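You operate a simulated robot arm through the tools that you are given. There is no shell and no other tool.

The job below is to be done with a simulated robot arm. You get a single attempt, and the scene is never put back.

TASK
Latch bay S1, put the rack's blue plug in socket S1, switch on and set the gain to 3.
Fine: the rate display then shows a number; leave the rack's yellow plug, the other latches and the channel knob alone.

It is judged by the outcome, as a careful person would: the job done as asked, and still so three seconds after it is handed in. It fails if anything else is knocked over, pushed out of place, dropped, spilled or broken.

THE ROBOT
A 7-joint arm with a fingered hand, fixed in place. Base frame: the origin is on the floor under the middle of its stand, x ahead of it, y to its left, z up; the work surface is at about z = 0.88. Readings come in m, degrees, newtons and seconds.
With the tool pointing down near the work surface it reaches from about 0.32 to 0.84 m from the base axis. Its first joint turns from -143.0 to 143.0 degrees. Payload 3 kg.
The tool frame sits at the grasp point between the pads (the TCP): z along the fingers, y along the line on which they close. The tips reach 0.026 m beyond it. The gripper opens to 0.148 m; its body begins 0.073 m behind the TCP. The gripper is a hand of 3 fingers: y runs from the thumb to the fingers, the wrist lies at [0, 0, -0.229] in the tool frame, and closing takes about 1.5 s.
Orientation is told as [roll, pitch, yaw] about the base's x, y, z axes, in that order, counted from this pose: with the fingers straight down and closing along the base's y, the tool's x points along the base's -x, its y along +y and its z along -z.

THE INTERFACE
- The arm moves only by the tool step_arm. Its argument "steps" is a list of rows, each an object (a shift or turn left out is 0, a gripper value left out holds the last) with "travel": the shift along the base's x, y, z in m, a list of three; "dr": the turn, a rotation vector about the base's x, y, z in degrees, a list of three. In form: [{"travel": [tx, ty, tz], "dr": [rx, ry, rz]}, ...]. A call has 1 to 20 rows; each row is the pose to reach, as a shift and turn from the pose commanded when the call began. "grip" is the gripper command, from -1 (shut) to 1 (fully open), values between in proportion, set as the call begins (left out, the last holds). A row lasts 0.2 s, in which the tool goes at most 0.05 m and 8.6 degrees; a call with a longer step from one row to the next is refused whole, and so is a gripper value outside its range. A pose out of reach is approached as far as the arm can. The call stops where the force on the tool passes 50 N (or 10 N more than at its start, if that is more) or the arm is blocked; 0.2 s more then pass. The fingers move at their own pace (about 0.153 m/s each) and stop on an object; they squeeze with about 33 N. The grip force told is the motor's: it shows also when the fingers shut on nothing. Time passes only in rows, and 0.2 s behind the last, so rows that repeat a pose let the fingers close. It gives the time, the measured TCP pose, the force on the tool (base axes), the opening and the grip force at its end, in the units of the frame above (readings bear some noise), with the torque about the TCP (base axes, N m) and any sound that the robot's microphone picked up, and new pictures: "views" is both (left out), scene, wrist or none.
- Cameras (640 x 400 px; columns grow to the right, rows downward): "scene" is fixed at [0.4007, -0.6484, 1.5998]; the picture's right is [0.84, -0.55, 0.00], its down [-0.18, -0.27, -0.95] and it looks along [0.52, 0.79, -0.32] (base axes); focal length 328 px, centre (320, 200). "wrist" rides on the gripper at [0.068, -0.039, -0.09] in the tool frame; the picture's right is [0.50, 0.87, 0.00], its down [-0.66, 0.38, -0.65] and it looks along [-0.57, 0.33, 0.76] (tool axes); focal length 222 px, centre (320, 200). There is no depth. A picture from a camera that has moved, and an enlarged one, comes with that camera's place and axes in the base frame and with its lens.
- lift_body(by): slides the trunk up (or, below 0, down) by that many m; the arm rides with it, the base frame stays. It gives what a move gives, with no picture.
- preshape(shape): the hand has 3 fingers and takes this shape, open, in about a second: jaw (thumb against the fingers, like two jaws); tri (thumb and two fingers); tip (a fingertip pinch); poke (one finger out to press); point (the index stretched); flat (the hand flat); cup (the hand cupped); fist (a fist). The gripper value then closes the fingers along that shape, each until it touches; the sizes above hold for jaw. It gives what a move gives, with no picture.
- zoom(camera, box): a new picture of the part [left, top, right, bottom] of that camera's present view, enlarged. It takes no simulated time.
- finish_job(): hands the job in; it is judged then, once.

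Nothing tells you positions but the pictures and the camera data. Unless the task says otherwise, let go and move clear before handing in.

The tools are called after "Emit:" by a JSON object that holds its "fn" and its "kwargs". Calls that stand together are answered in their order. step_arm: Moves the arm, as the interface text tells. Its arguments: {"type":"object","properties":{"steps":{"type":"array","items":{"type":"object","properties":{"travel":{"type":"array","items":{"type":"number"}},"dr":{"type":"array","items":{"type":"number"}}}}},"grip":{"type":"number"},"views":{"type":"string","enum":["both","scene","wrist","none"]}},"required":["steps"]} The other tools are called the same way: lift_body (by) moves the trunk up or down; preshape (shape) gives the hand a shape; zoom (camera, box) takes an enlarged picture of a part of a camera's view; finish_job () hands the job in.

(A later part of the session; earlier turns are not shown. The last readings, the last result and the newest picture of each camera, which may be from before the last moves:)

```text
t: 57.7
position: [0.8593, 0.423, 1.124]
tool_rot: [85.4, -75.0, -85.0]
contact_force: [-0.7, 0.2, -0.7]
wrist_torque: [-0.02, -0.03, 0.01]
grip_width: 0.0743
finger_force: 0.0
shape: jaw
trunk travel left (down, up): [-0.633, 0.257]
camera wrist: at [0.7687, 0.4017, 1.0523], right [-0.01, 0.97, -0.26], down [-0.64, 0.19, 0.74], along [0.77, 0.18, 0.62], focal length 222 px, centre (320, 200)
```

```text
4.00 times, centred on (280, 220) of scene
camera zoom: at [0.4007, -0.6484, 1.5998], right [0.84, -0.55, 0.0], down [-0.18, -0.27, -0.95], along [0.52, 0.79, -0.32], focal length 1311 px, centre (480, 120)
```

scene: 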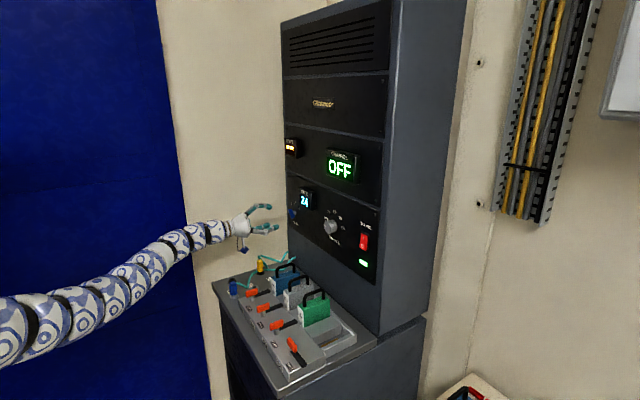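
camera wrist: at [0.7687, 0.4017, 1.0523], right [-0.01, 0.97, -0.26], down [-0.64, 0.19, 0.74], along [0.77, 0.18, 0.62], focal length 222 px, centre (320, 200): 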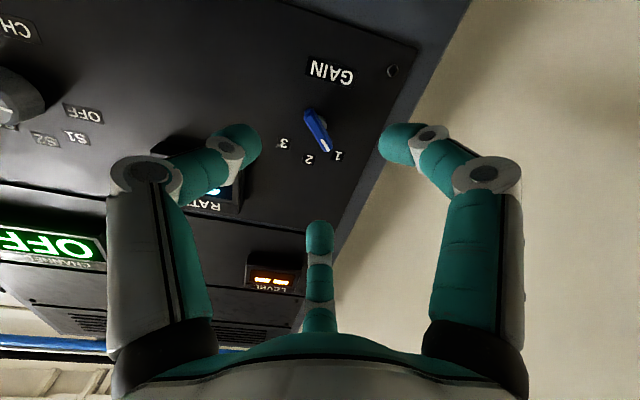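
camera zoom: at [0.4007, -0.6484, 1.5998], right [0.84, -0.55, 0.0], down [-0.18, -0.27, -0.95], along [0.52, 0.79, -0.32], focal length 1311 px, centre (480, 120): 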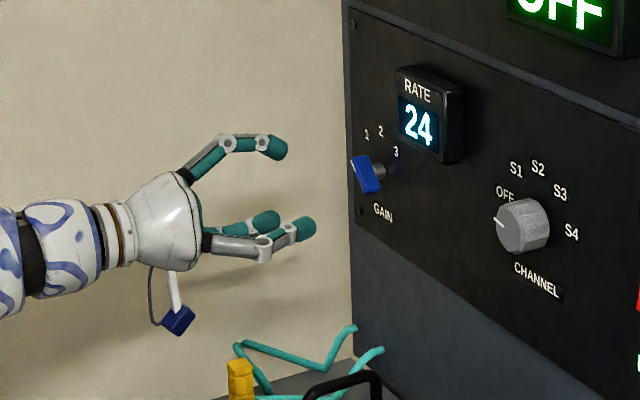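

The hand is on axis with the knob and the three fingers straddle its bar as planned. I'll advance toward it and check just short of the grip depth.

Emit:
{"fn": "step_arm", "kwargs": {"steps": [{"travel": [0.025, 0.0, 0.003]}, {"travel": [0.05, 0.0, 0.005]}, {"travel": [0.07, 0.0005, 0.0055]}, {"travel": [0.07, 0.0005, 0.0055]}]}}

Emit:
{"fn": "zoom", "kwargs": {"camera": "wrist", "box": [220, 70, 420, 230]}}

Emit:
{"fn": "zoom", "kwargs": {"camera": "scene", "box": [240, 170, 340, 260]}}

```text
t: 58.7
position: [0.9263, 0.4198, 1.1309]
tool_rot: [85.2, -74.9, -84.6]
contact_force: [-0.3, -0.1, 0.2]
wrist_torque: [0.02, -0.02, 0.03]
grip_width: 0.0742
finger_force: 0.1
shape: jaw
trunk travel left (down, up): [-0.633, 0.257]
camera wrist: at [0.8359, 0.3989, 1.0588], right [-0.02, 0.97, -0.26], down [-0.64, 0.19, 0.74], along [0.77, 0.18, 0.61], focal length 222 px, centre (320, 200)
```

scene: 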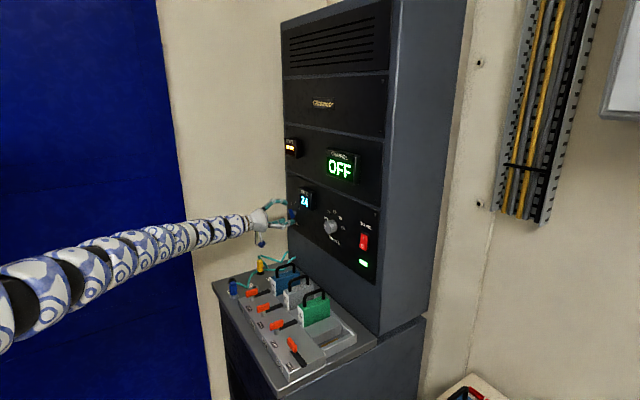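
wrist: 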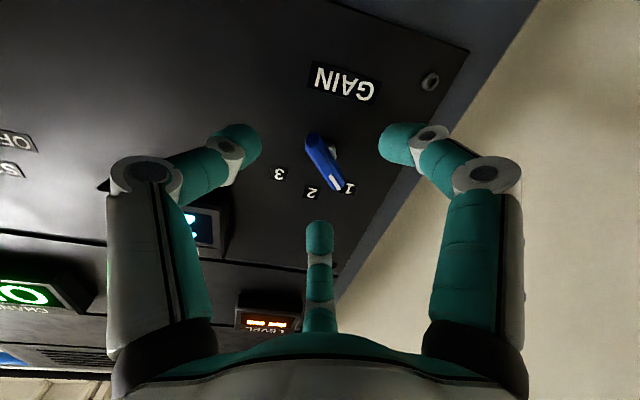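

```text
2.50 times, centred on (320, 150) of wrist
camera zoom: at [0.8359, 0.3989, 1.0588], right [-0.02, 0.97, -0.26], down [-0.64, 0.19, 0.74], along [0.77, 0.18, 0.61], focal length 555 px, centre (320, 325)
```

zoom: 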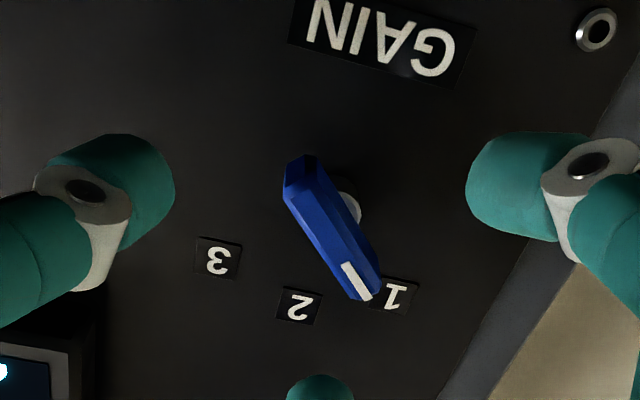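

```text
4.44 times, centred on (290, 215) of scene
camera zoom: at [0.4007, -0.6484, 1.5998], right [0.84, -0.55, 0.0], down [-0.18, -0.27, -0.95], along [0.52, 0.79, -0.32], focal length 1456 px, centre (453, 133)
```

zoom: 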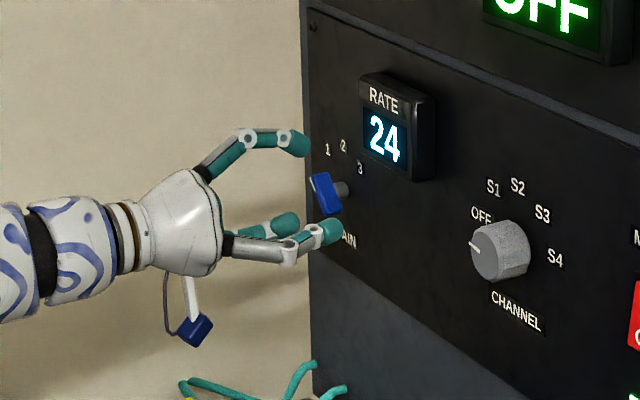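

The knob bar sits about 3 mm toward +y of the hand axis, so I'll correct that and advance to grip depth (TCP x≈0.948), then close.

Emit:
{"fn": "step_arm", "kwargs": {"steps": [{"travel": [0.01, 0.003, -0.0005]}, {"travel": [0.021, 0.0035, -0.0005]}, {"travel": [0.021, 0.0035, -0.0005]}]}}

Emit:
{"fn": "zoom", "kwargs": {"camera": "wrist", "box": [220, 90, 420, 250]}}

Emit:
{"fn": "zoom", "kwargs": {"camera": "scene", "box": [240, 170, 340, 260]}}

```text
t: 59.5
position: [0.9335, 0.4179, 1.1402]
tool_rot: [85.4, -75.0, -85.1]
contact_force: [0.8, 0.1, -0.3]
wrist_torque: [0.0, 0.03, -0.02]
grip_width: 0.0744
finger_force: 0.2
shape: jaw
out of reach, approached as far as the arm can: row 1, 2, 3
trunk travel left (down, up): [-0.633, 0.257]
camera wrist: at [0.8417, 0.3961, 1.0676], right [-0.01, 0.97, -0.26], down [-0.64, 0.19, 0.74], along [0.77, 0.17, 0.62], focal length 222 px, centre (320, 200)
```

scene: 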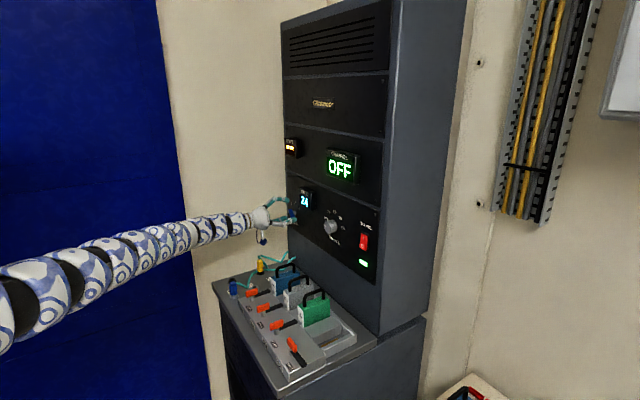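
wrist: 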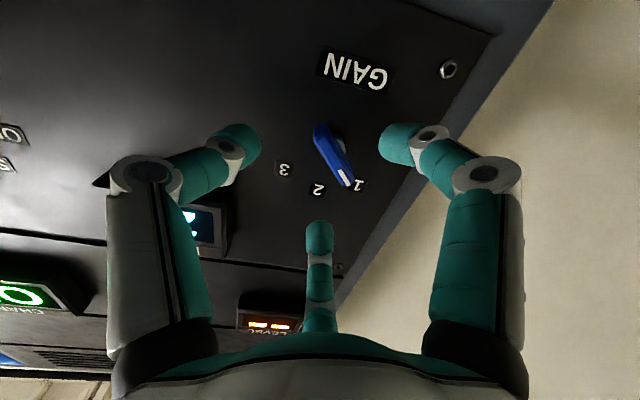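

```text
2.50 times, centred on (320, 170) of wrist
camera zoom: at [0.8417, 0.3961, 1.0676], right [-0.01, 0.97, -0.26], down [-0.64, 0.19, 0.74], along [0.77, 0.17, 0.62], focal length 555 px, centre (320, 275)
```

zoom: 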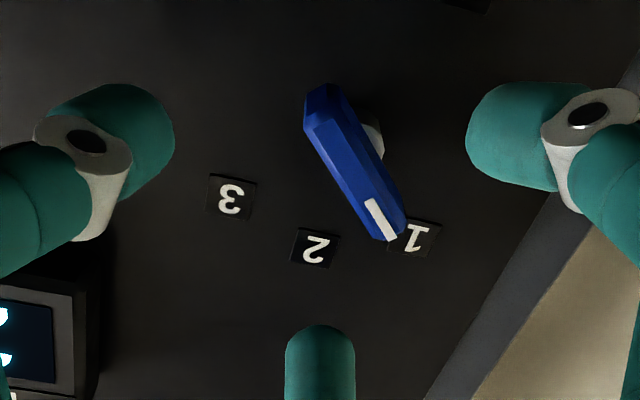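

```text
4.44 times, centred on (290, 215) of scene
camera zoom: at [0.4007, -0.6484, 1.5998], right [0.84, -0.55, 0.0], down [-0.18, -0.27, -0.95], along [0.52, 0.79, -0.32], focal length 1456 px, centre (453, 133)
```

zoom: 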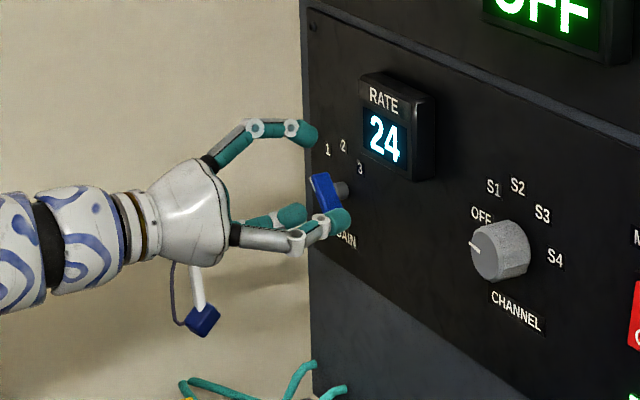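

The arm is at full stretch about 2 cm short, with the shoulder higher than the hand. I'll retreat, raise the hand, lower the trunk 0.18 m so the shoulder is level, and come back.

Emit:
{"fn": "step_arm", "kwargs": {"steps": [{"travel": [-0.04, 0, 0]}, {"travel": [-0.08, -0.01, 0.01]}, {"travel": [-0.11, -0.03, 0.035]}, {"travel": [-0.13, -0.05, 0.07]}, {"travel": [-0.14, -0.07, 0.11]}, {"travel": [-0.14, -0.08, 0.15]}, {"travel": [-0.14, -0.08, 0.18]}]}}

```text
t: 61.1
position: [0.7929, 0.3379, 1.3198]
tool_rot: [85.4, -74.9, -85.1]
contact_force: [-0.9, -0.2, 0.1]
wrist_torque: [0.01, -0.01, -0.01]
grip_width: 0.0739
finger_force: 0.0
shape: jaw
trunk travel left (down, up): [-0.633, 0.257]
camera wrist: at [0.7017, 0.3156, 1.2476], right [-0.01, 0.97, -0.26], down [-0.64, 0.19, 0.74], along [0.77, 0.18, 0.62], focal length 222 px, centre (320, 200)
```

scene: 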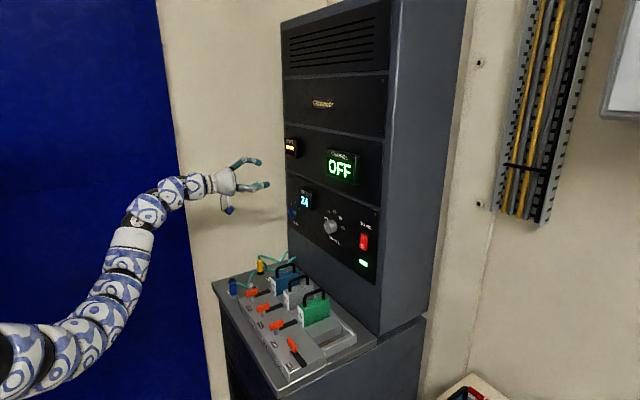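
wrist: 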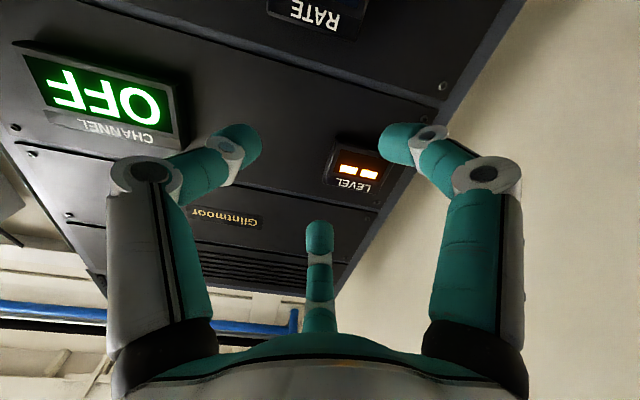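

The posture is clear, so I'll lower the trunk now.

Emit:
{"fn": "lift_body", "kwargs": {"by": -0.18}}

Emit:
{"fn": "step_arm", "kwargs": {"steps": [{"travel": [0, 0, 0]}]}}

```text
t: 63.1
position: [0.7927, 0.3383, 1.1406]
tool_rot: [85.4, -75.0, -85.1]
contact_force: [0.3, 0.1, 0.3]
wrist_torque: [-0.03, 0.02, 0.02]
grip_width: 0.0743
finger_force: 0.0
shape: jaw
trunk travel left (down, up): [-0.453, 0.437]
```

```text
t: 63.5
position: [0.7917, 0.3373, 1.1399]
tool_rot: [85.4, -74.9, -85.1]
contact_force: [-0.2, 0.1, 0.1]
wrist_torque: [0.01, -0.02, -0.01]
grip_width: 0.0742
finger_force: 0.1
shape: jaw
trunk travel left (down, up): [-0.453, 0.437]
camera wrist: at [0.7015, 0.316, 1.0675], right [-0.01, 0.97, -0.26], down [-0.64, 0.19, 0.74], along [0.77, 0.17, 0.62], focal length 222 px, centre (320, 200)
```

scene: 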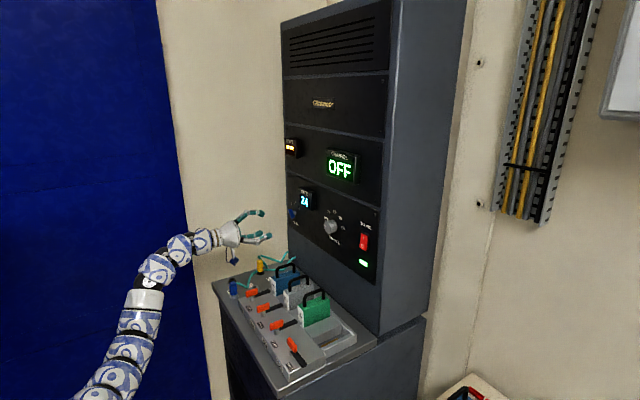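
wrist: 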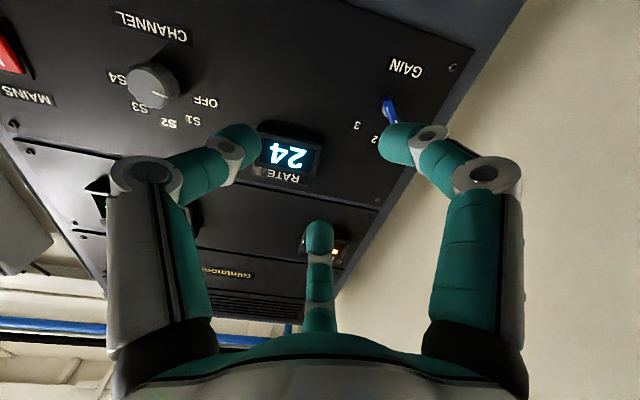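

The hand is at (0.79, 0.34, 1.14) with the shoulder lower. I'll return to the front of the knob and check the alignment.

Emit:
{"fn": "step_arm", "kwargs": {"steps": [{"travel": [0.0, 0.03, -0.003]}, {"travel": [0.015, 0.06, -0.006]}, {"travel": [0.04, 0.0865, -0.009]}, {"travel": [0.075, 0.0865, -0.009]}, {"travel": [0.11, 0.0865, -0.009]}, {"travel": [0.135, 0.0865, -0.009]}, {"travel": [0.135, 0.0865, -0.009]}]}}

Emit:
{"fn": "zoom", "kwargs": {"camera": "wrist", "box": [220, 70, 420, 230]}}

Emit:
{"fn": "zoom", "kwargs": {"camera": "scene", "box": [220, 170, 340, 310]}}

```text
t: 65.1
position: [0.9312, 0.4246, 1.1329]
tool_rot: [85.4, -74.9, -85.1]
contact_force: [0.0, -0.2, 0.9]
wrist_torque: [0.03, 0.02, 0.02]
grip_width: 0.0743
finger_force: 0.1
shape: jaw
trunk travel left (down, up): [-0.453, 0.437]
camera wrist: at [0.8395, 0.4029, 1.0601], right [-0.01, 0.97, -0.26], down [-0.64, 0.19, 0.74], along [0.77, 0.17, 0.62], focal length 222 px, centre (320, 200)
```

scene: 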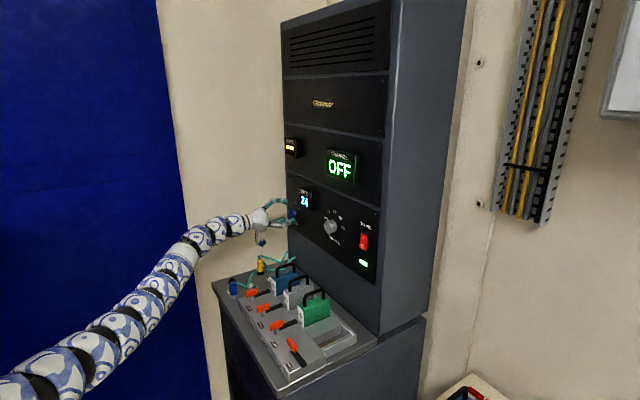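
wrist: 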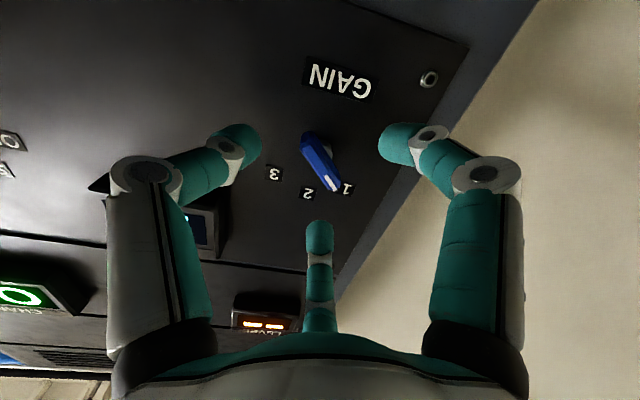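

```text
2.50 times, centred on (320, 150) of wrist
camera zoom: at [0.8395, 0.4029, 1.0601], right [-0.01, 0.97, -0.26], down [-0.64, 0.19, 0.74], along [0.77, 0.17, 0.62], focal length 555 px, centre (320, 325)
```

zoom: 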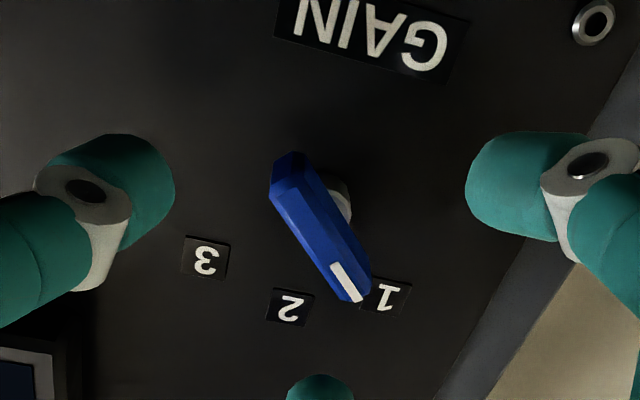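

```text
2.86 times, centred on (280, 240) of scene
camera zoom: at [0.4007, -0.6484, 1.5998], right [0.84, -0.55, 0.0], down [-0.18, -0.27, -0.95], along [0.52, 0.79, -0.32], focal length 936 px, centre (434, 86)
```

zoom: 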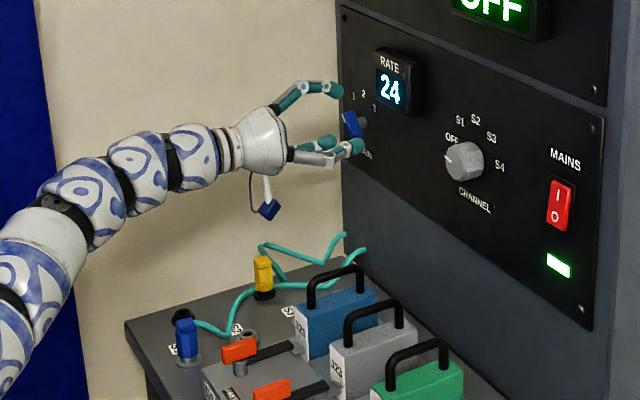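

Alignment is good and the reach is fine now. I'll make a small correction, move to grip depth and close on the bar.

Emit:
{"fn": "step_arm", "kwargs": {"steps": [{"travel": [0.008, -0.0015, -0.002]}, {"travel": [0.017, -0.002, -0.003]}, {"travel": [0.017, -0.002, -0.003]}]}}

Emit:
{"fn": "zoom", "kwargs": {"camera": "wrist", "box": [220, 80, 420, 240]}}

Emit:
{"fn": "zoom", "kwargs": {"camera": "scene", "box": [250, 180, 330, 250]}}

```text
t: 65.9
position: [0.9458, 0.4214, 1.1286]
tool_rot: [85.5, -74.8, -85.3]
contact_force: [0.3, 0.6, -0.5]
wrist_torque: [0.05, 0.01, -0.01]
grip_width: 0.0741
finger_force: 0.1
shape: jaw
trunk travel left (down, up): [-0.453, 0.437]
camera wrist: at [0.8543, 0.4006, 1.0562], right [-0.01, 0.97, -0.26], down [-0.64, 0.19, 0.74], along [0.77, 0.17, 0.62], focal length 222 px, centre (320, 200)
```

scene: 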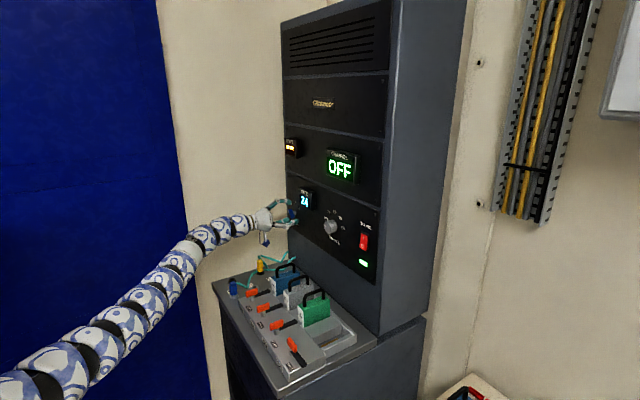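
wrist: 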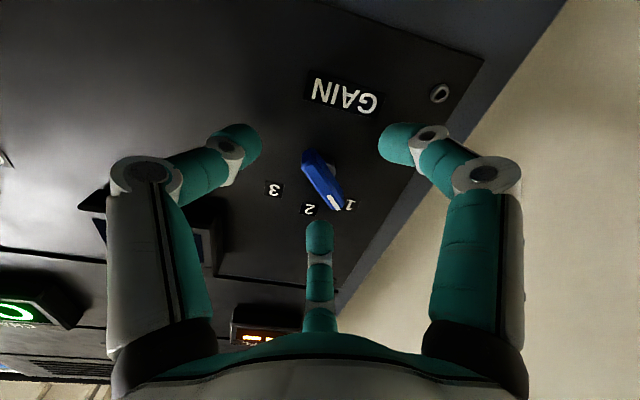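

```text
2.50 times, centred on (320, 160) of wrist
camera zoom: at [0.8543, 0.4006, 1.0562], right [-0.01, 0.97, -0.26], down [-0.64, 0.19, 0.74], along [0.77, 0.17, 0.62], focal length 555 px, centre (320, 300)
```

zoom: 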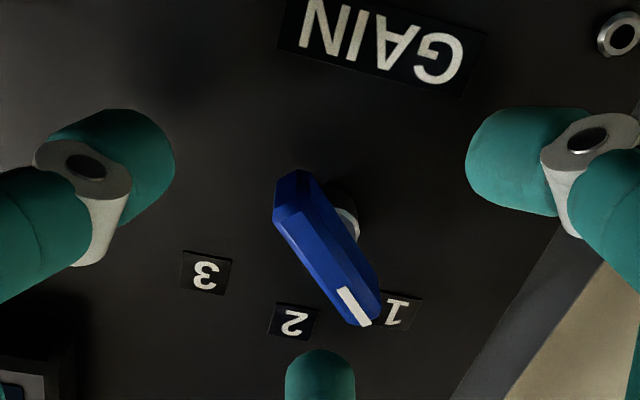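

```text
5.71 times, centred on (290, 215) of scene
camera zoom: at [0.4007, -0.6484, 1.5998], right [0.84, -0.55, 0.0], down [-0.18, -0.27, -0.95], along [0.52, 0.79, -0.32], focal length 1872 px, centre (491, 114)
```

zoom: 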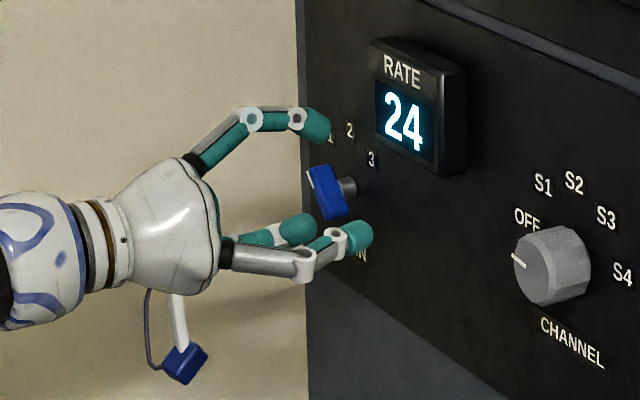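

The bar lies on the tool axis within about 1 mm and at the right depth. Closing the hand on it.

Emit:
{"fn": "step_arm", "kwargs": {"steps": [{"travel": [0, 0, 0]}, {"travel": [0, 0, 0]}, {"travel": [0, 0, 0]}, {"travel": [0, 0, 0]}, {"travel": [0, 0, 0]}, {"travel": [0, 0, 0]}, {"travel": [0, 0, 0]}], "grip": -1}}

Emit:
{"fn": "zoom", "kwargs": {"camera": "wrist", "box": [220, 80, 420, 240]}}

Emit:
{"fn": "zoom", "kwargs": {"camera": "scene", "box": [250, 180, 330, 250]}}

```text
t: 67.5
position: [0.9466, 0.423, 1.1263]
tool_rot: [84.8, -75.0, -84.4]
contact_force: [-1.0, 1.6, -20.1]
wrist_torque: [-0.02, 0.37, 0.14]
grip_width: 0.0104
finger_force: 32.9
shape: jaw
trunk travel left (down, up): [-0.453, 0.437]
camera wrist: at [0.855, 0.4018, 1.0533], right [-0.01, 0.97, -0.26], down [-0.64, 0.19, 0.75], along [0.77, 0.18, 0.61], focal length 222 px, centre (320, 200)
```

scene: 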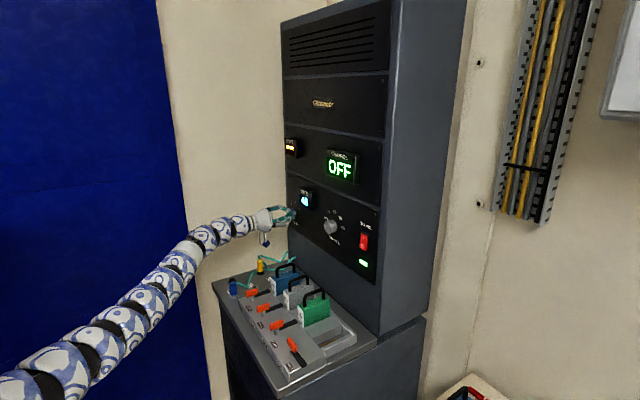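
wrist: 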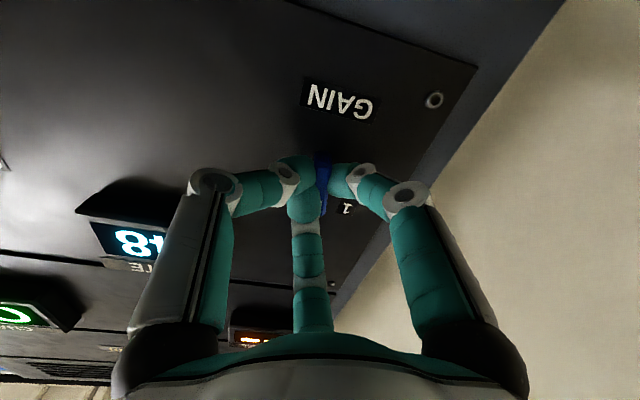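

```text
2.50 times, centred on (320, 160) of wrist
camera zoom: at [0.855, 0.4018, 1.0533], right [-0.01, 0.97, -0.26], down [-0.64, 0.19, 0.75], along [0.77, 0.18, 0.61], focal length 555 px, centre (320, 300)
```

zoom: 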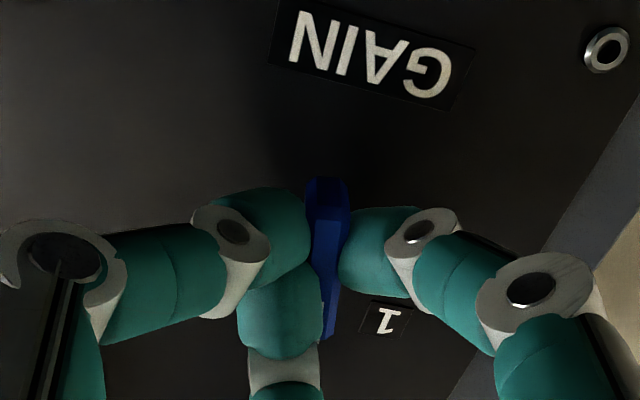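

```text
5.71 times, centred on (290, 215) of scene
camera zoom: at [0.4007, -0.6484, 1.5998], right [0.84, -0.55, 0.0], down [-0.18, -0.27, -0.95], along [0.52, 0.79, -0.32], focal length 1872 px, centre (491, 114)
```

zoom: 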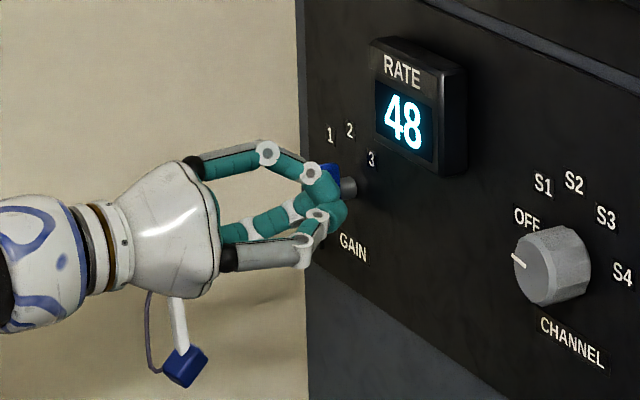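

Closing itself turned the knob to position 2, and RATE now shows 48. The bar is held, so I'll roll the hand about +40° clockwise toward 3 and check.

Emit:
{"fn": "step_arm", "kwargs": {"steps": [{"travel": [0, 0, 0], "dr": [7, 0, 0]}, {"travel": [0, 0, 0], "dr": [14, 0, 0]}, {"travel": [0, 0, 0], "dr": [21, 0, 0]}, {"travel": [0, 0, 0], "dr": [28, 0, 0]}, {"travel": [0, 0, 0], "dr": [35, 0, 0]}, {"travel": [0, 0, 0], "dr": [40, 0, 0]}]}}

Emit:
{"fn": "zoom", "kwargs": {"camera": "wrist", "box": [220, 80, 420, 240]}}

Emit:
{"fn": "zoom", "kwargs": {"camera": "scene", "box": [250, 180, 330, 250]}}

```text
t: 68.9
position: [0.9454, 0.4254, 1.1255]
tool_rot: [89.1, -35.0, -88.3]
contact_force: [6.6, 21.0, -9.3]
wrist_torque: [-0.07, 0.14, 0.48]
grip_width: 0.0098
finger_force: 32.7
shape: jaw
trunk travel left (down, up): [-0.453, 0.437]
camera wrist: at [0.8542, 0.456, 1.0568], right [-0.01, 0.91, 0.42], down [-0.64, -0.33, 0.69], along [0.77, -0.26, 0.58], focal length 222 px, centre (320, 200)
```

scene: 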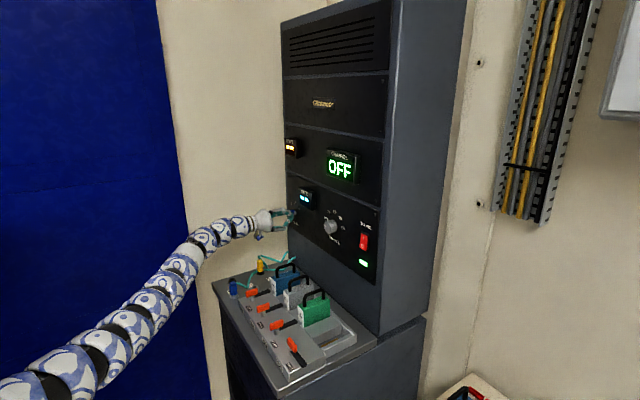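
wrist: 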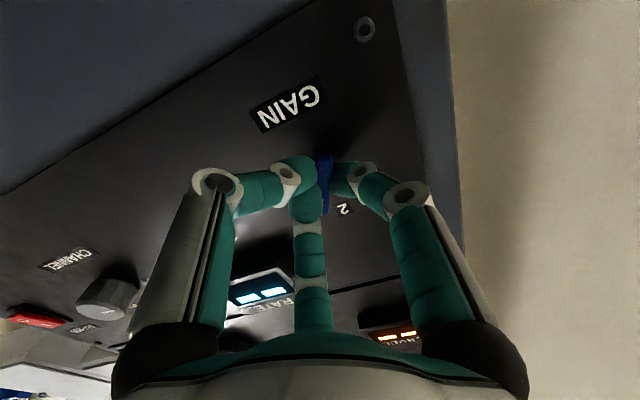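

```text
2.50 times, centred on (320, 160) of wrist
camera zoom: at [0.8542, 0.456, 1.0568], right [-0.01, 0.91, 0.42], down [-0.64, -0.33, 0.69], along [0.77, -0.26, 0.58], focal length 555 px, centre (320, 300)
```

zoom: 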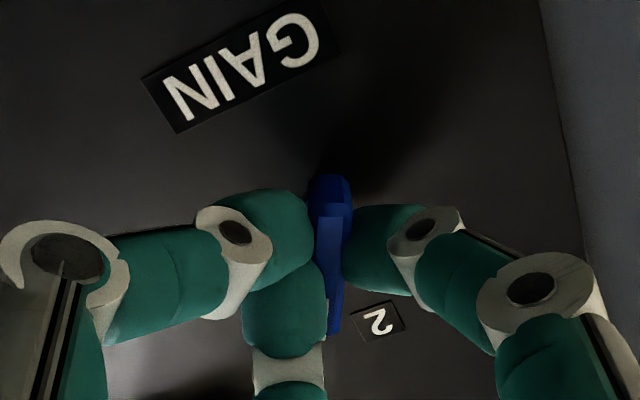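

```text
5.71 times, centred on (290, 215) of scene
camera zoom: at [0.4007, -0.6484, 1.5998], right [0.84, -0.55, 0.0], down [-0.18, -0.27, -0.95], along [0.52, 0.79, -0.32], focal length 1872 px, centre (491, 114)
```

zoom: 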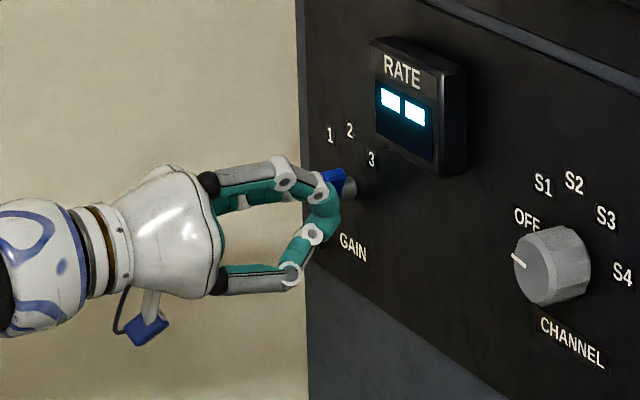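

RATE shows dashes because the knob is between positions: the pointer is about 27° past "2" toward "3". I'll continue rolling roughly another 16°.

Emit:
{"fn": "step_arm", "kwargs": {"steps": [{"travel": [0, 0, 0], "dr": [6, 0, 0]}, {"travel": [0, 0, 0], "dr": [12, 0, 0]}, {"travel": [0, 0, 0], "dr": [16, 0, 0]}, {"travel": [0, 0, 0], "dr": [16, 0, 0]}]}}

Emit:
{"fn": "zoom", "kwargs": {"camera": "wrist", "box": [220, 80, 420, 240]}}

Emit:
{"fn": "zoom", "kwargs": {"camera": "scene", "box": [250, 180, 330, 250]}}

```text
t: 69.9
position: [0.9462, 0.4254, 1.1263]
tool_rot: [89.6, -19.0, -88.5]
contact_force: [6.3, 26.4, -5.8]
wrist_torque: [-0.06, 0.07, 0.55]
grip_width: 0.0092
finger_force: 32.5
shape: jaw
trunk travel left (down, up): [-0.453, 0.437]
camera wrist: at [0.8535, 0.4743, 1.069], right [-0.01, 0.76, 0.66], down [-0.64, -0.51, 0.58], along [0.77, -0.41, 0.49], focal length 222 px, centre (320, 200)
```

scene: 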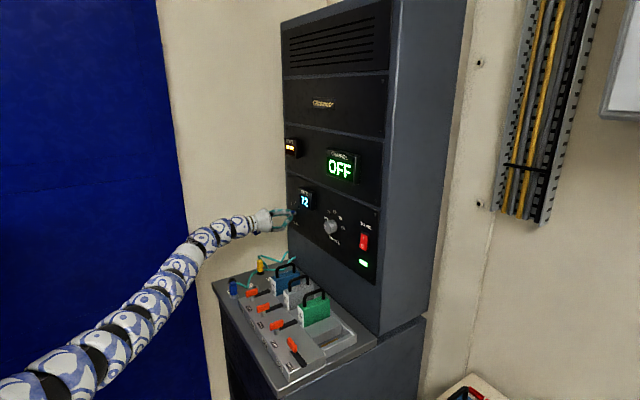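
wrist: 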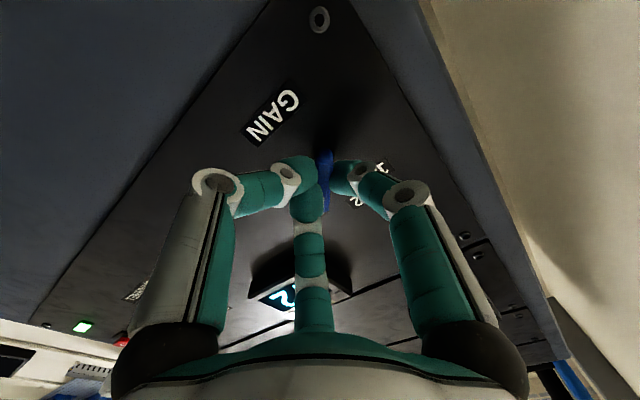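

```text
2.50 times, centred on (320, 160) of wrist
camera zoom: at [0.8535, 0.4743, 1.069], right [-0.01, 0.76, 0.66], down [-0.64, -0.51, 0.58], along [0.77, -0.41, 0.49], focal length 555 px, centre (320, 300)
```

zoom: 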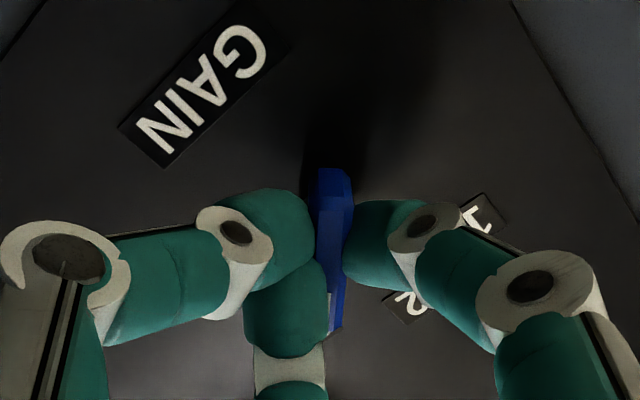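

```text
5.71 times, centred on (290, 215) of scene
camera zoom: at [0.4007, -0.6484, 1.5998], right [0.84, -0.55, 0.0], down [-0.18, -0.27, -0.95], along [0.52, 0.79, -0.32], focal length 1872 px, centre (491, 114)
```

zoom: 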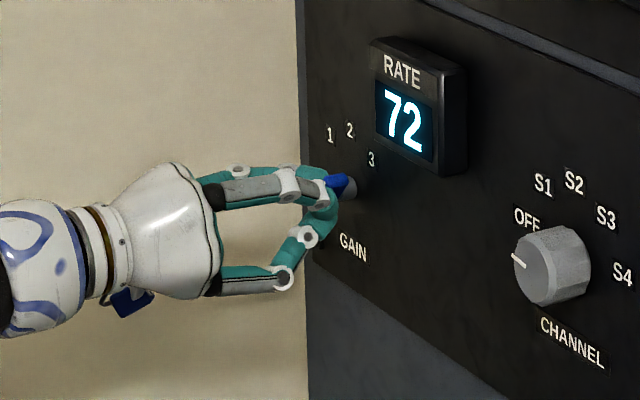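

RATE shows 72, so the gain is at 3. I'll nudge 3° more to centre on the mark, then open the fingers gently.

Emit:
{"fn": "step_arm", "kwargs": {"steps": [{"travel": [0, 0, 0], "dr": [3, 0, 0]}, {"travel": [0, 0, 0], "dr": [3, 0, 0]}], "views": "none"}}

Emit:
{"fn": "step_arm", "kwargs": {"steps": [{"travel": [0, 0, 0]}, {"travel": [0, 0, 0]}, {"travel": [0, 0, 0]}, {"travel": [0, 0, 0]}], "grip": -0.1}}

Emit:
{"fn": "zoom", "kwargs": {"camera": "wrist", "box": [220, 80, 420, 240]}}

Emit:
{"fn": "zoom", "kwargs": {"camera": "scene", "box": [250, 180, 330, 250]}}

```text
t: 70.5
position: [0.9453, 0.4265, 1.1254]
tool_rot: [89.7, -16.1, -88.6]
contact_force: [6.4, 27.6, -2.9]
wrist_torque: [-0.07, 0.0, 0.61]
grip_width: 0.0091
finger_force: 33.1
shape: jaw
trunk travel left (down, up): [-0.453, 0.437]
```

```text
t: 71.5
position: [0.9454, 0.4215, 1.1277]
tool_rot: [89.9, -16.0, -88.9]
contact_force: [-0.1, -0.6, 0.2]
wrist_torque: [-0.04, -0.05, 0.03]
grip_width: 0.066
finger_force: 0.2
shape: jaw
trunk travel left (down, up): [-0.453, 0.437]
camera wrist: at [0.854, 0.4731, 1.073], right [-0.01, 0.72, 0.69], down [-0.64, -0.54, 0.55], along [0.77, -0.44, 0.47], focal length 222 px, centre (320, 200)
```

scene: 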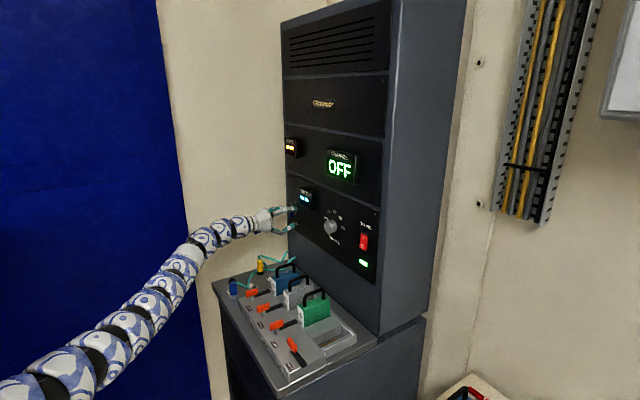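
wrist: 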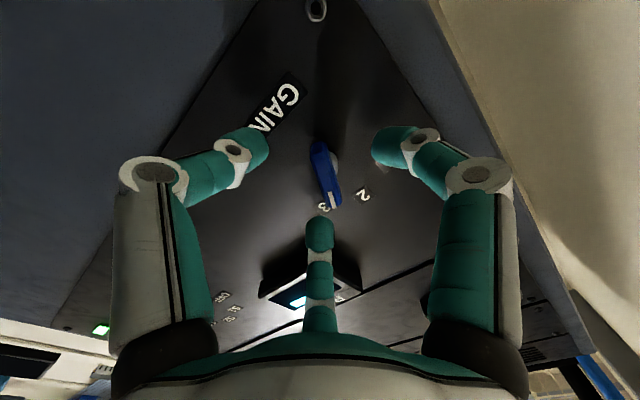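

```text
2.50 times, centred on (320, 160) of wrist
camera zoom: at [0.854, 0.4731, 1.073], right [-0.01, 0.72, 0.69], down [-0.64, -0.54, 0.55], along [0.77, -0.44, 0.47], focal length 555 px, centre (320, 300)
```

zoom: 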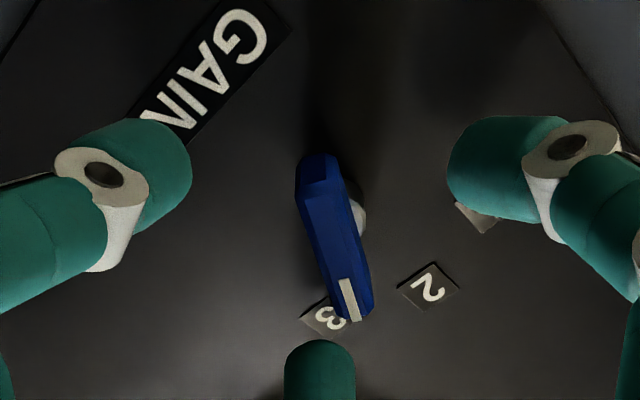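

```text
5.71 times, centred on (290, 215) of scene
camera zoom: at [0.4007, -0.6484, 1.5998], right [0.84, -0.55, 0.0], down [-0.18, -0.27, -0.95], along [0.52, 0.79, -0.32], focal length 1872 px, centre (491, 114)
```

zoom: 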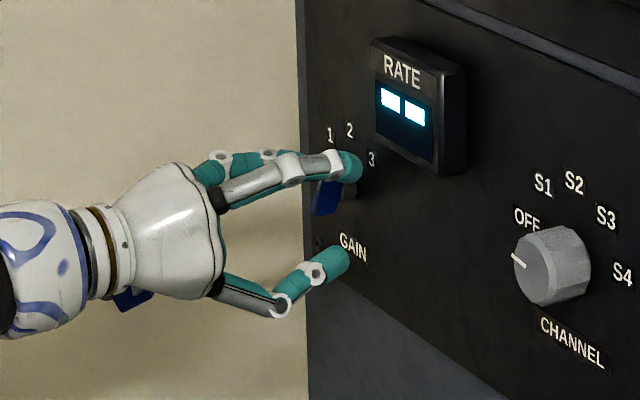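

On opening, the knob dragged back to about 34°, just short of 3, and RATE shows dashes. I'll regrip, turn about 11° past the mark to allow for that drag, and release again.

Emit:
{"fn": "step_arm", "kwargs": {"steps": [{"travel": [0, 0, 0]}, {"travel": [0, 0, 0]}, {"travel": [0, 0, 0]}, {"travel": [0, 0, 0]}, {"travel": [0, 0, 0]}, {"travel": [0, 0, 0]}], "grip": -1}}

Emit:
{"fn": "zoom", "kwargs": {"camera": "scene", "box": [250, 180, 330, 250]}}

Emit:
{"fn": "zoom", "kwargs": {"camera": "wrist", "box": [220, 80, 420, 240]}}

```text
t: 72.9
position: [0.9456, 0.4239, 1.125]
tool_rot: [89.6, -16.1, -88.6]
contact_force: [1.6, 6.2, -13.4]
wrist_torque: [-0.03, 0.26, 0.17]
grip_width: 0.0062
finger_force: 33.0
shape: jaw
trunk travel left (down, up): [-0.453, 0.437]
camera wrist: at [0.8539, 0.4756, 1.0709], right [-0.01, 0.72, 0.69], down [-0.64, -0.54, 0.55], along [0.77, -0.44, 0.47], focal length 222 px, centre (320, 200)
```

scene: 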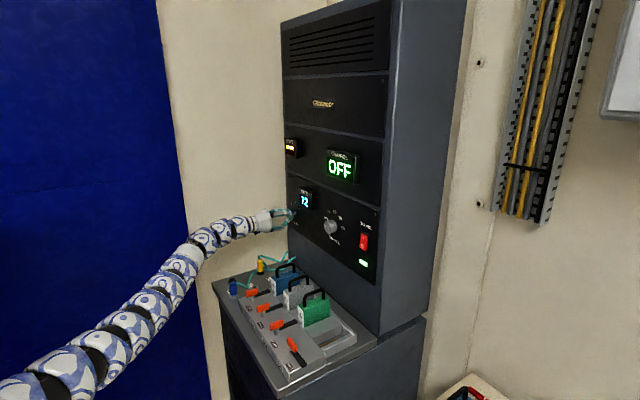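
wrist: 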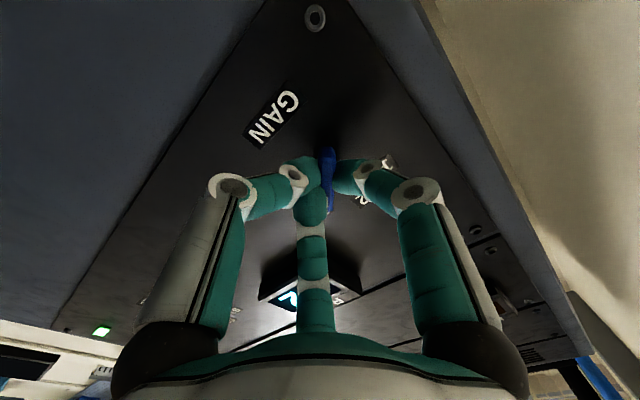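

```text
5.71 times, centred on (290, 215) of scene
camera zoom: at [0.4007, -0.6484, 1.5998], right [0.84, -0.55, 0.0], down [-0.18, -0.27, -0.95], along [0.52, 0.79, -0.32], focal length 1872 px, centre (491, 114)
```

zoom: 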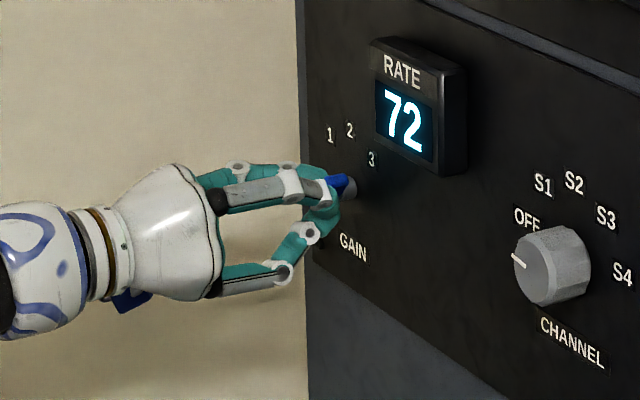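

```text
2.50 times, centred on (320, 160) of wrist
camera zoom: at [0.8539, 0.4756, 1.0709], right [-0.01, 0.72, 0.69], down [-0.64, -0.54, 0.55], along [0.77, -0.44, 0.47], focal length 555 px, centre (320, 300)
```

zoom: 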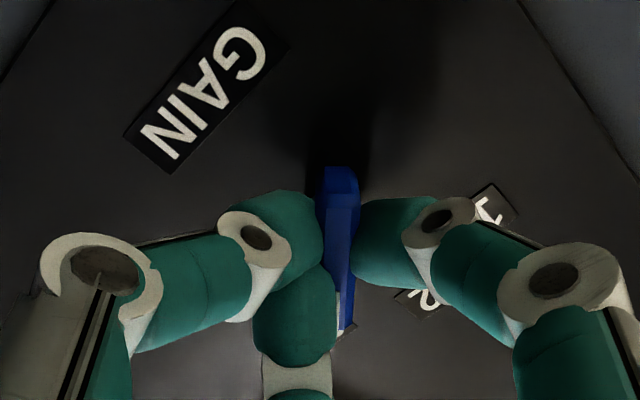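

Regripping brought it to 72 again with less strain. I'll turn 9° further and then release in small stages.

Emit:
{"fn": "step_arm", "kwargs": {"steps": [{"travel": [0, 0, 0], "dr": [5, 0, 0]}, {"travel": [0, 0, 0], "dr": [9, 0, 0]}, {"travel": [0, 0, 0], "dr": [9, 0, 0]}], "views": "scene"}}

Emit:
{"fn": "step_arm", "kwargs": {"steps": [{"travel": [0, 0, 0]}, {"travel": [0, 0, 0]}, {"travel": [0, 0, 0]}], "grip": -0.75}}

Emit:
{"fn": "zoom", "kwargs": {"camera": "scene", "box": [250, 180, 330, 250]}}

Emit:
{"fn": "zoom", "kwargs": {"camera": "wrist", "box": [220, 80, 420, 240]}}

```text
t: 73.7
position: [0.9445, 0.4234, 1.126]
tool_rot: [89.8, -7.0, -88.7]
contact_force: [-1.2, 6.8, -15.5]
wrist_torque: [-0.2, 0.29, 0.2]
grip_width: 0.0064
finger_force: 33.2
shape: jaw
trunk travel left (down, up): [-0.453, 0.437]
```

scene: 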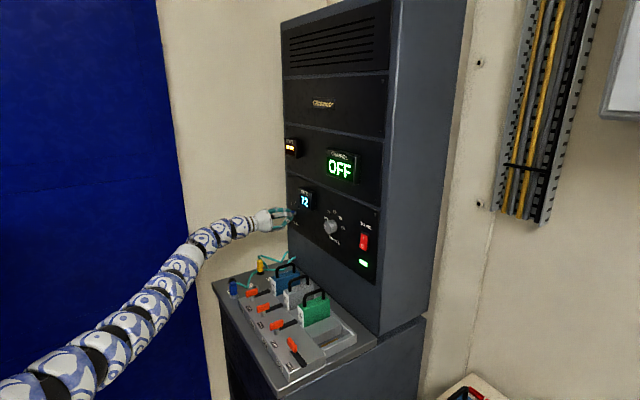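

```text
t: 74.5
position: [0.945, 0.4224, 1.129]
tool_rot: [90.0, -7.0, -88.8]
contact_force: [0.4, -1.7, -0.6]
wrist_torque: [0.01, 0.04, -0.01]
grip_width: 0.0182
finger_force: 0.1
shape: jaw
trunk travel left (down, up): [-0.453, 0.437]
camera wrist: at [0.8539, 0.4807, 1.083], right [-0.01, 0.6, 0.8], down [-0.64, -0.62, 0.46], along [0.77, -0.51, 0.39], focal length 222 px, centre (320, 200)
```

scene: 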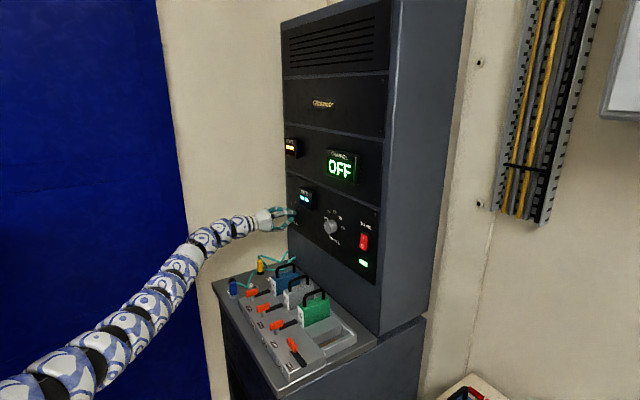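
wrist: 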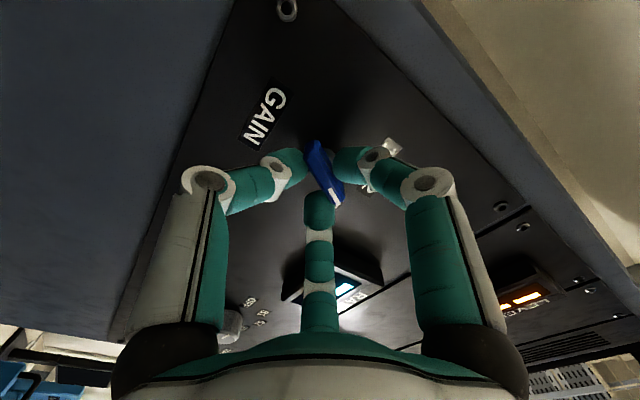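

```text
5.71 times, centred on (290, 215) of scene
camera zoom: at [0.4007, -0.6484, 1.5998], right [0.84, -0.55, 0.0], down [-0.18, -0.27, -0.95], along [0.52, 0.79, -0.32], focal length 1872 px, centre (491, 114)
```

zoom: 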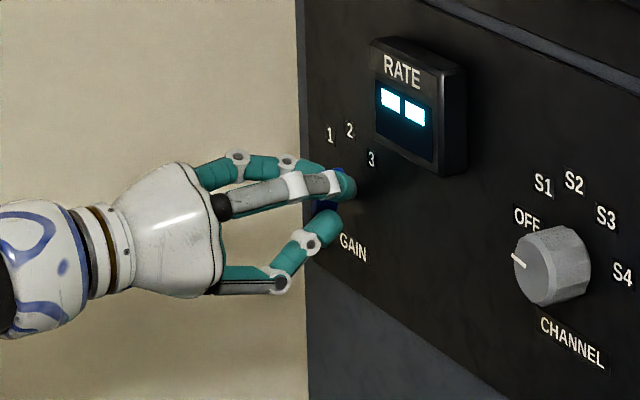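

```text
2.50 times, centred on (320, 160) of wrist
camera zoom: at [0.8539, 0.4807, 1.083], right [-0.01, 0.6, 0.8], down [-0.64, -0.62, 0.46], along [0.77, -0.51, 0.39], focal length 555 px, centre (320, 300)
```

zoom: 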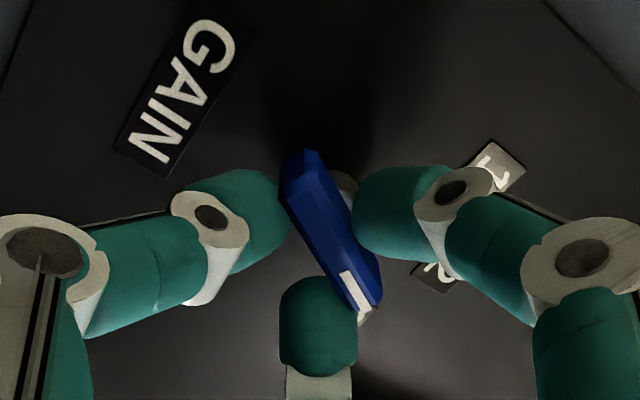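

Opening lets one finger spring back and push the pointer away. Instead I'll use the loosely closed fingers as a wrench: roll further until the bar reaches 3, then pull straight back without opening.

Emit:
{"fn": "step_arm", "kwargs": {"steps": [{"travel": [0, 0, 0], "dr": [6, 0, 0]}, {"travel": [0, 0, 0], "dr": [12, 0, 0]}, {"travel": [0, 0, 0], "dr": [12, 0, 0]}]}}

Emit:
{"fn": "zoom", "kwargs": {"camera": "scene", "box": [250, 180, 330, 250]}}

Emit:
{"fn": "zoom", "kwargs": {"camera": "wrist", "box": [220, 80, 420, 240]}}

```text
t: 75.3
position: [0.9444, 0.4207, 1.127]
tool_rot: [90.2, 5.0, -88.7]
contact_force: [-0.6, -0.1, -1.6]
wrist_torque: [-0.01, 0.01, -0.02]
grip_width: 0.0187
finger_force: 0.1
shape: jaw
trunk travel left (down, up): [-0.453, 0.437]
camera wrist: at [0.8534, 0.4895, 1.0954], right [-0.01, 0.42, 0.91], down [-0.64, -0.7, 0.32], along [0.77, -0.58, 0.28], focal length 222 px, centre (320, 200)
```

scene: 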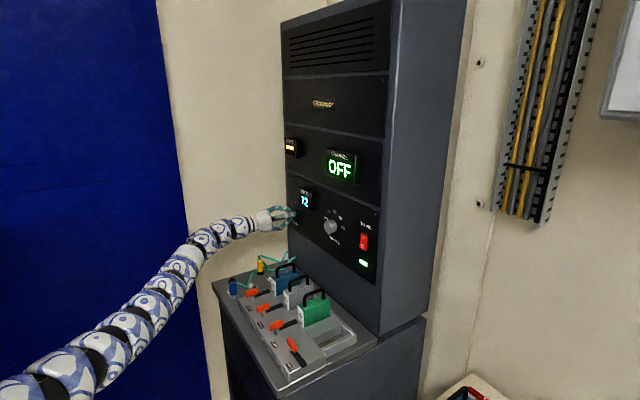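
wrist: 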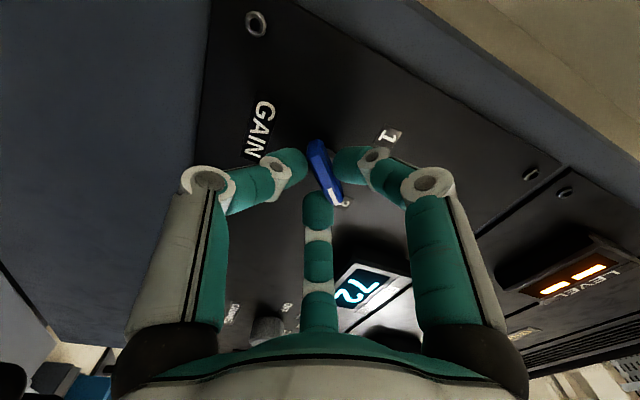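

```text
5.71 times, centred on (290, 215) of scene
camera zoom: at [0.4007, -0.6484, 1.5998], right [0.84, -0.55, 0.0], down [-0.18, -0.27, -0.95], along [0.52, 0.79, -0.32], focal length 1872 px, centre (491, 114)
```

zoom: 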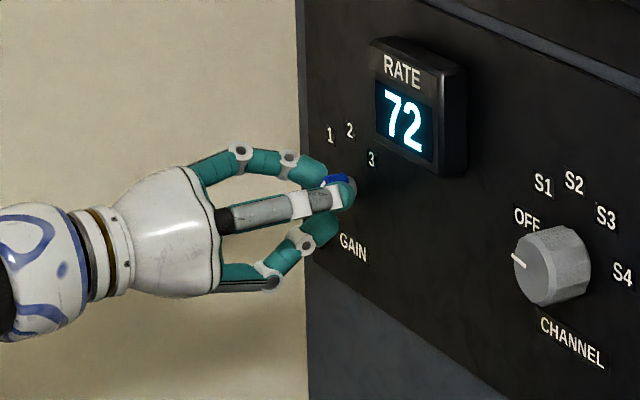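

```text
2.50 times, centred on (320, 160) of wrist
camera zoom: at [0.8534, 0.4895, 1.0954], right [-0.01, 0.42, 0.91], down [-0.64, -0.7, 0.32], along [0.77, -0.58, 0.28], focal length 555 px, centre (320, 300)
```

zoom: 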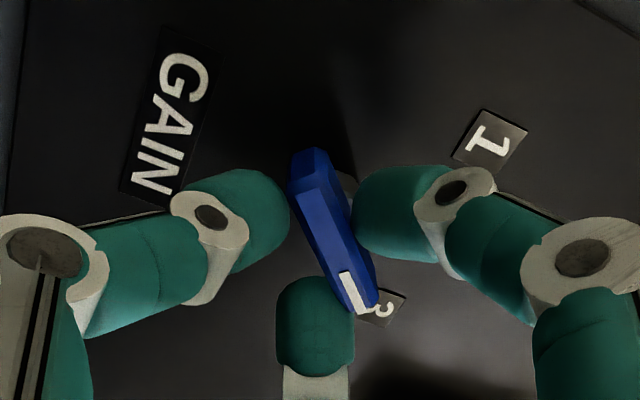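

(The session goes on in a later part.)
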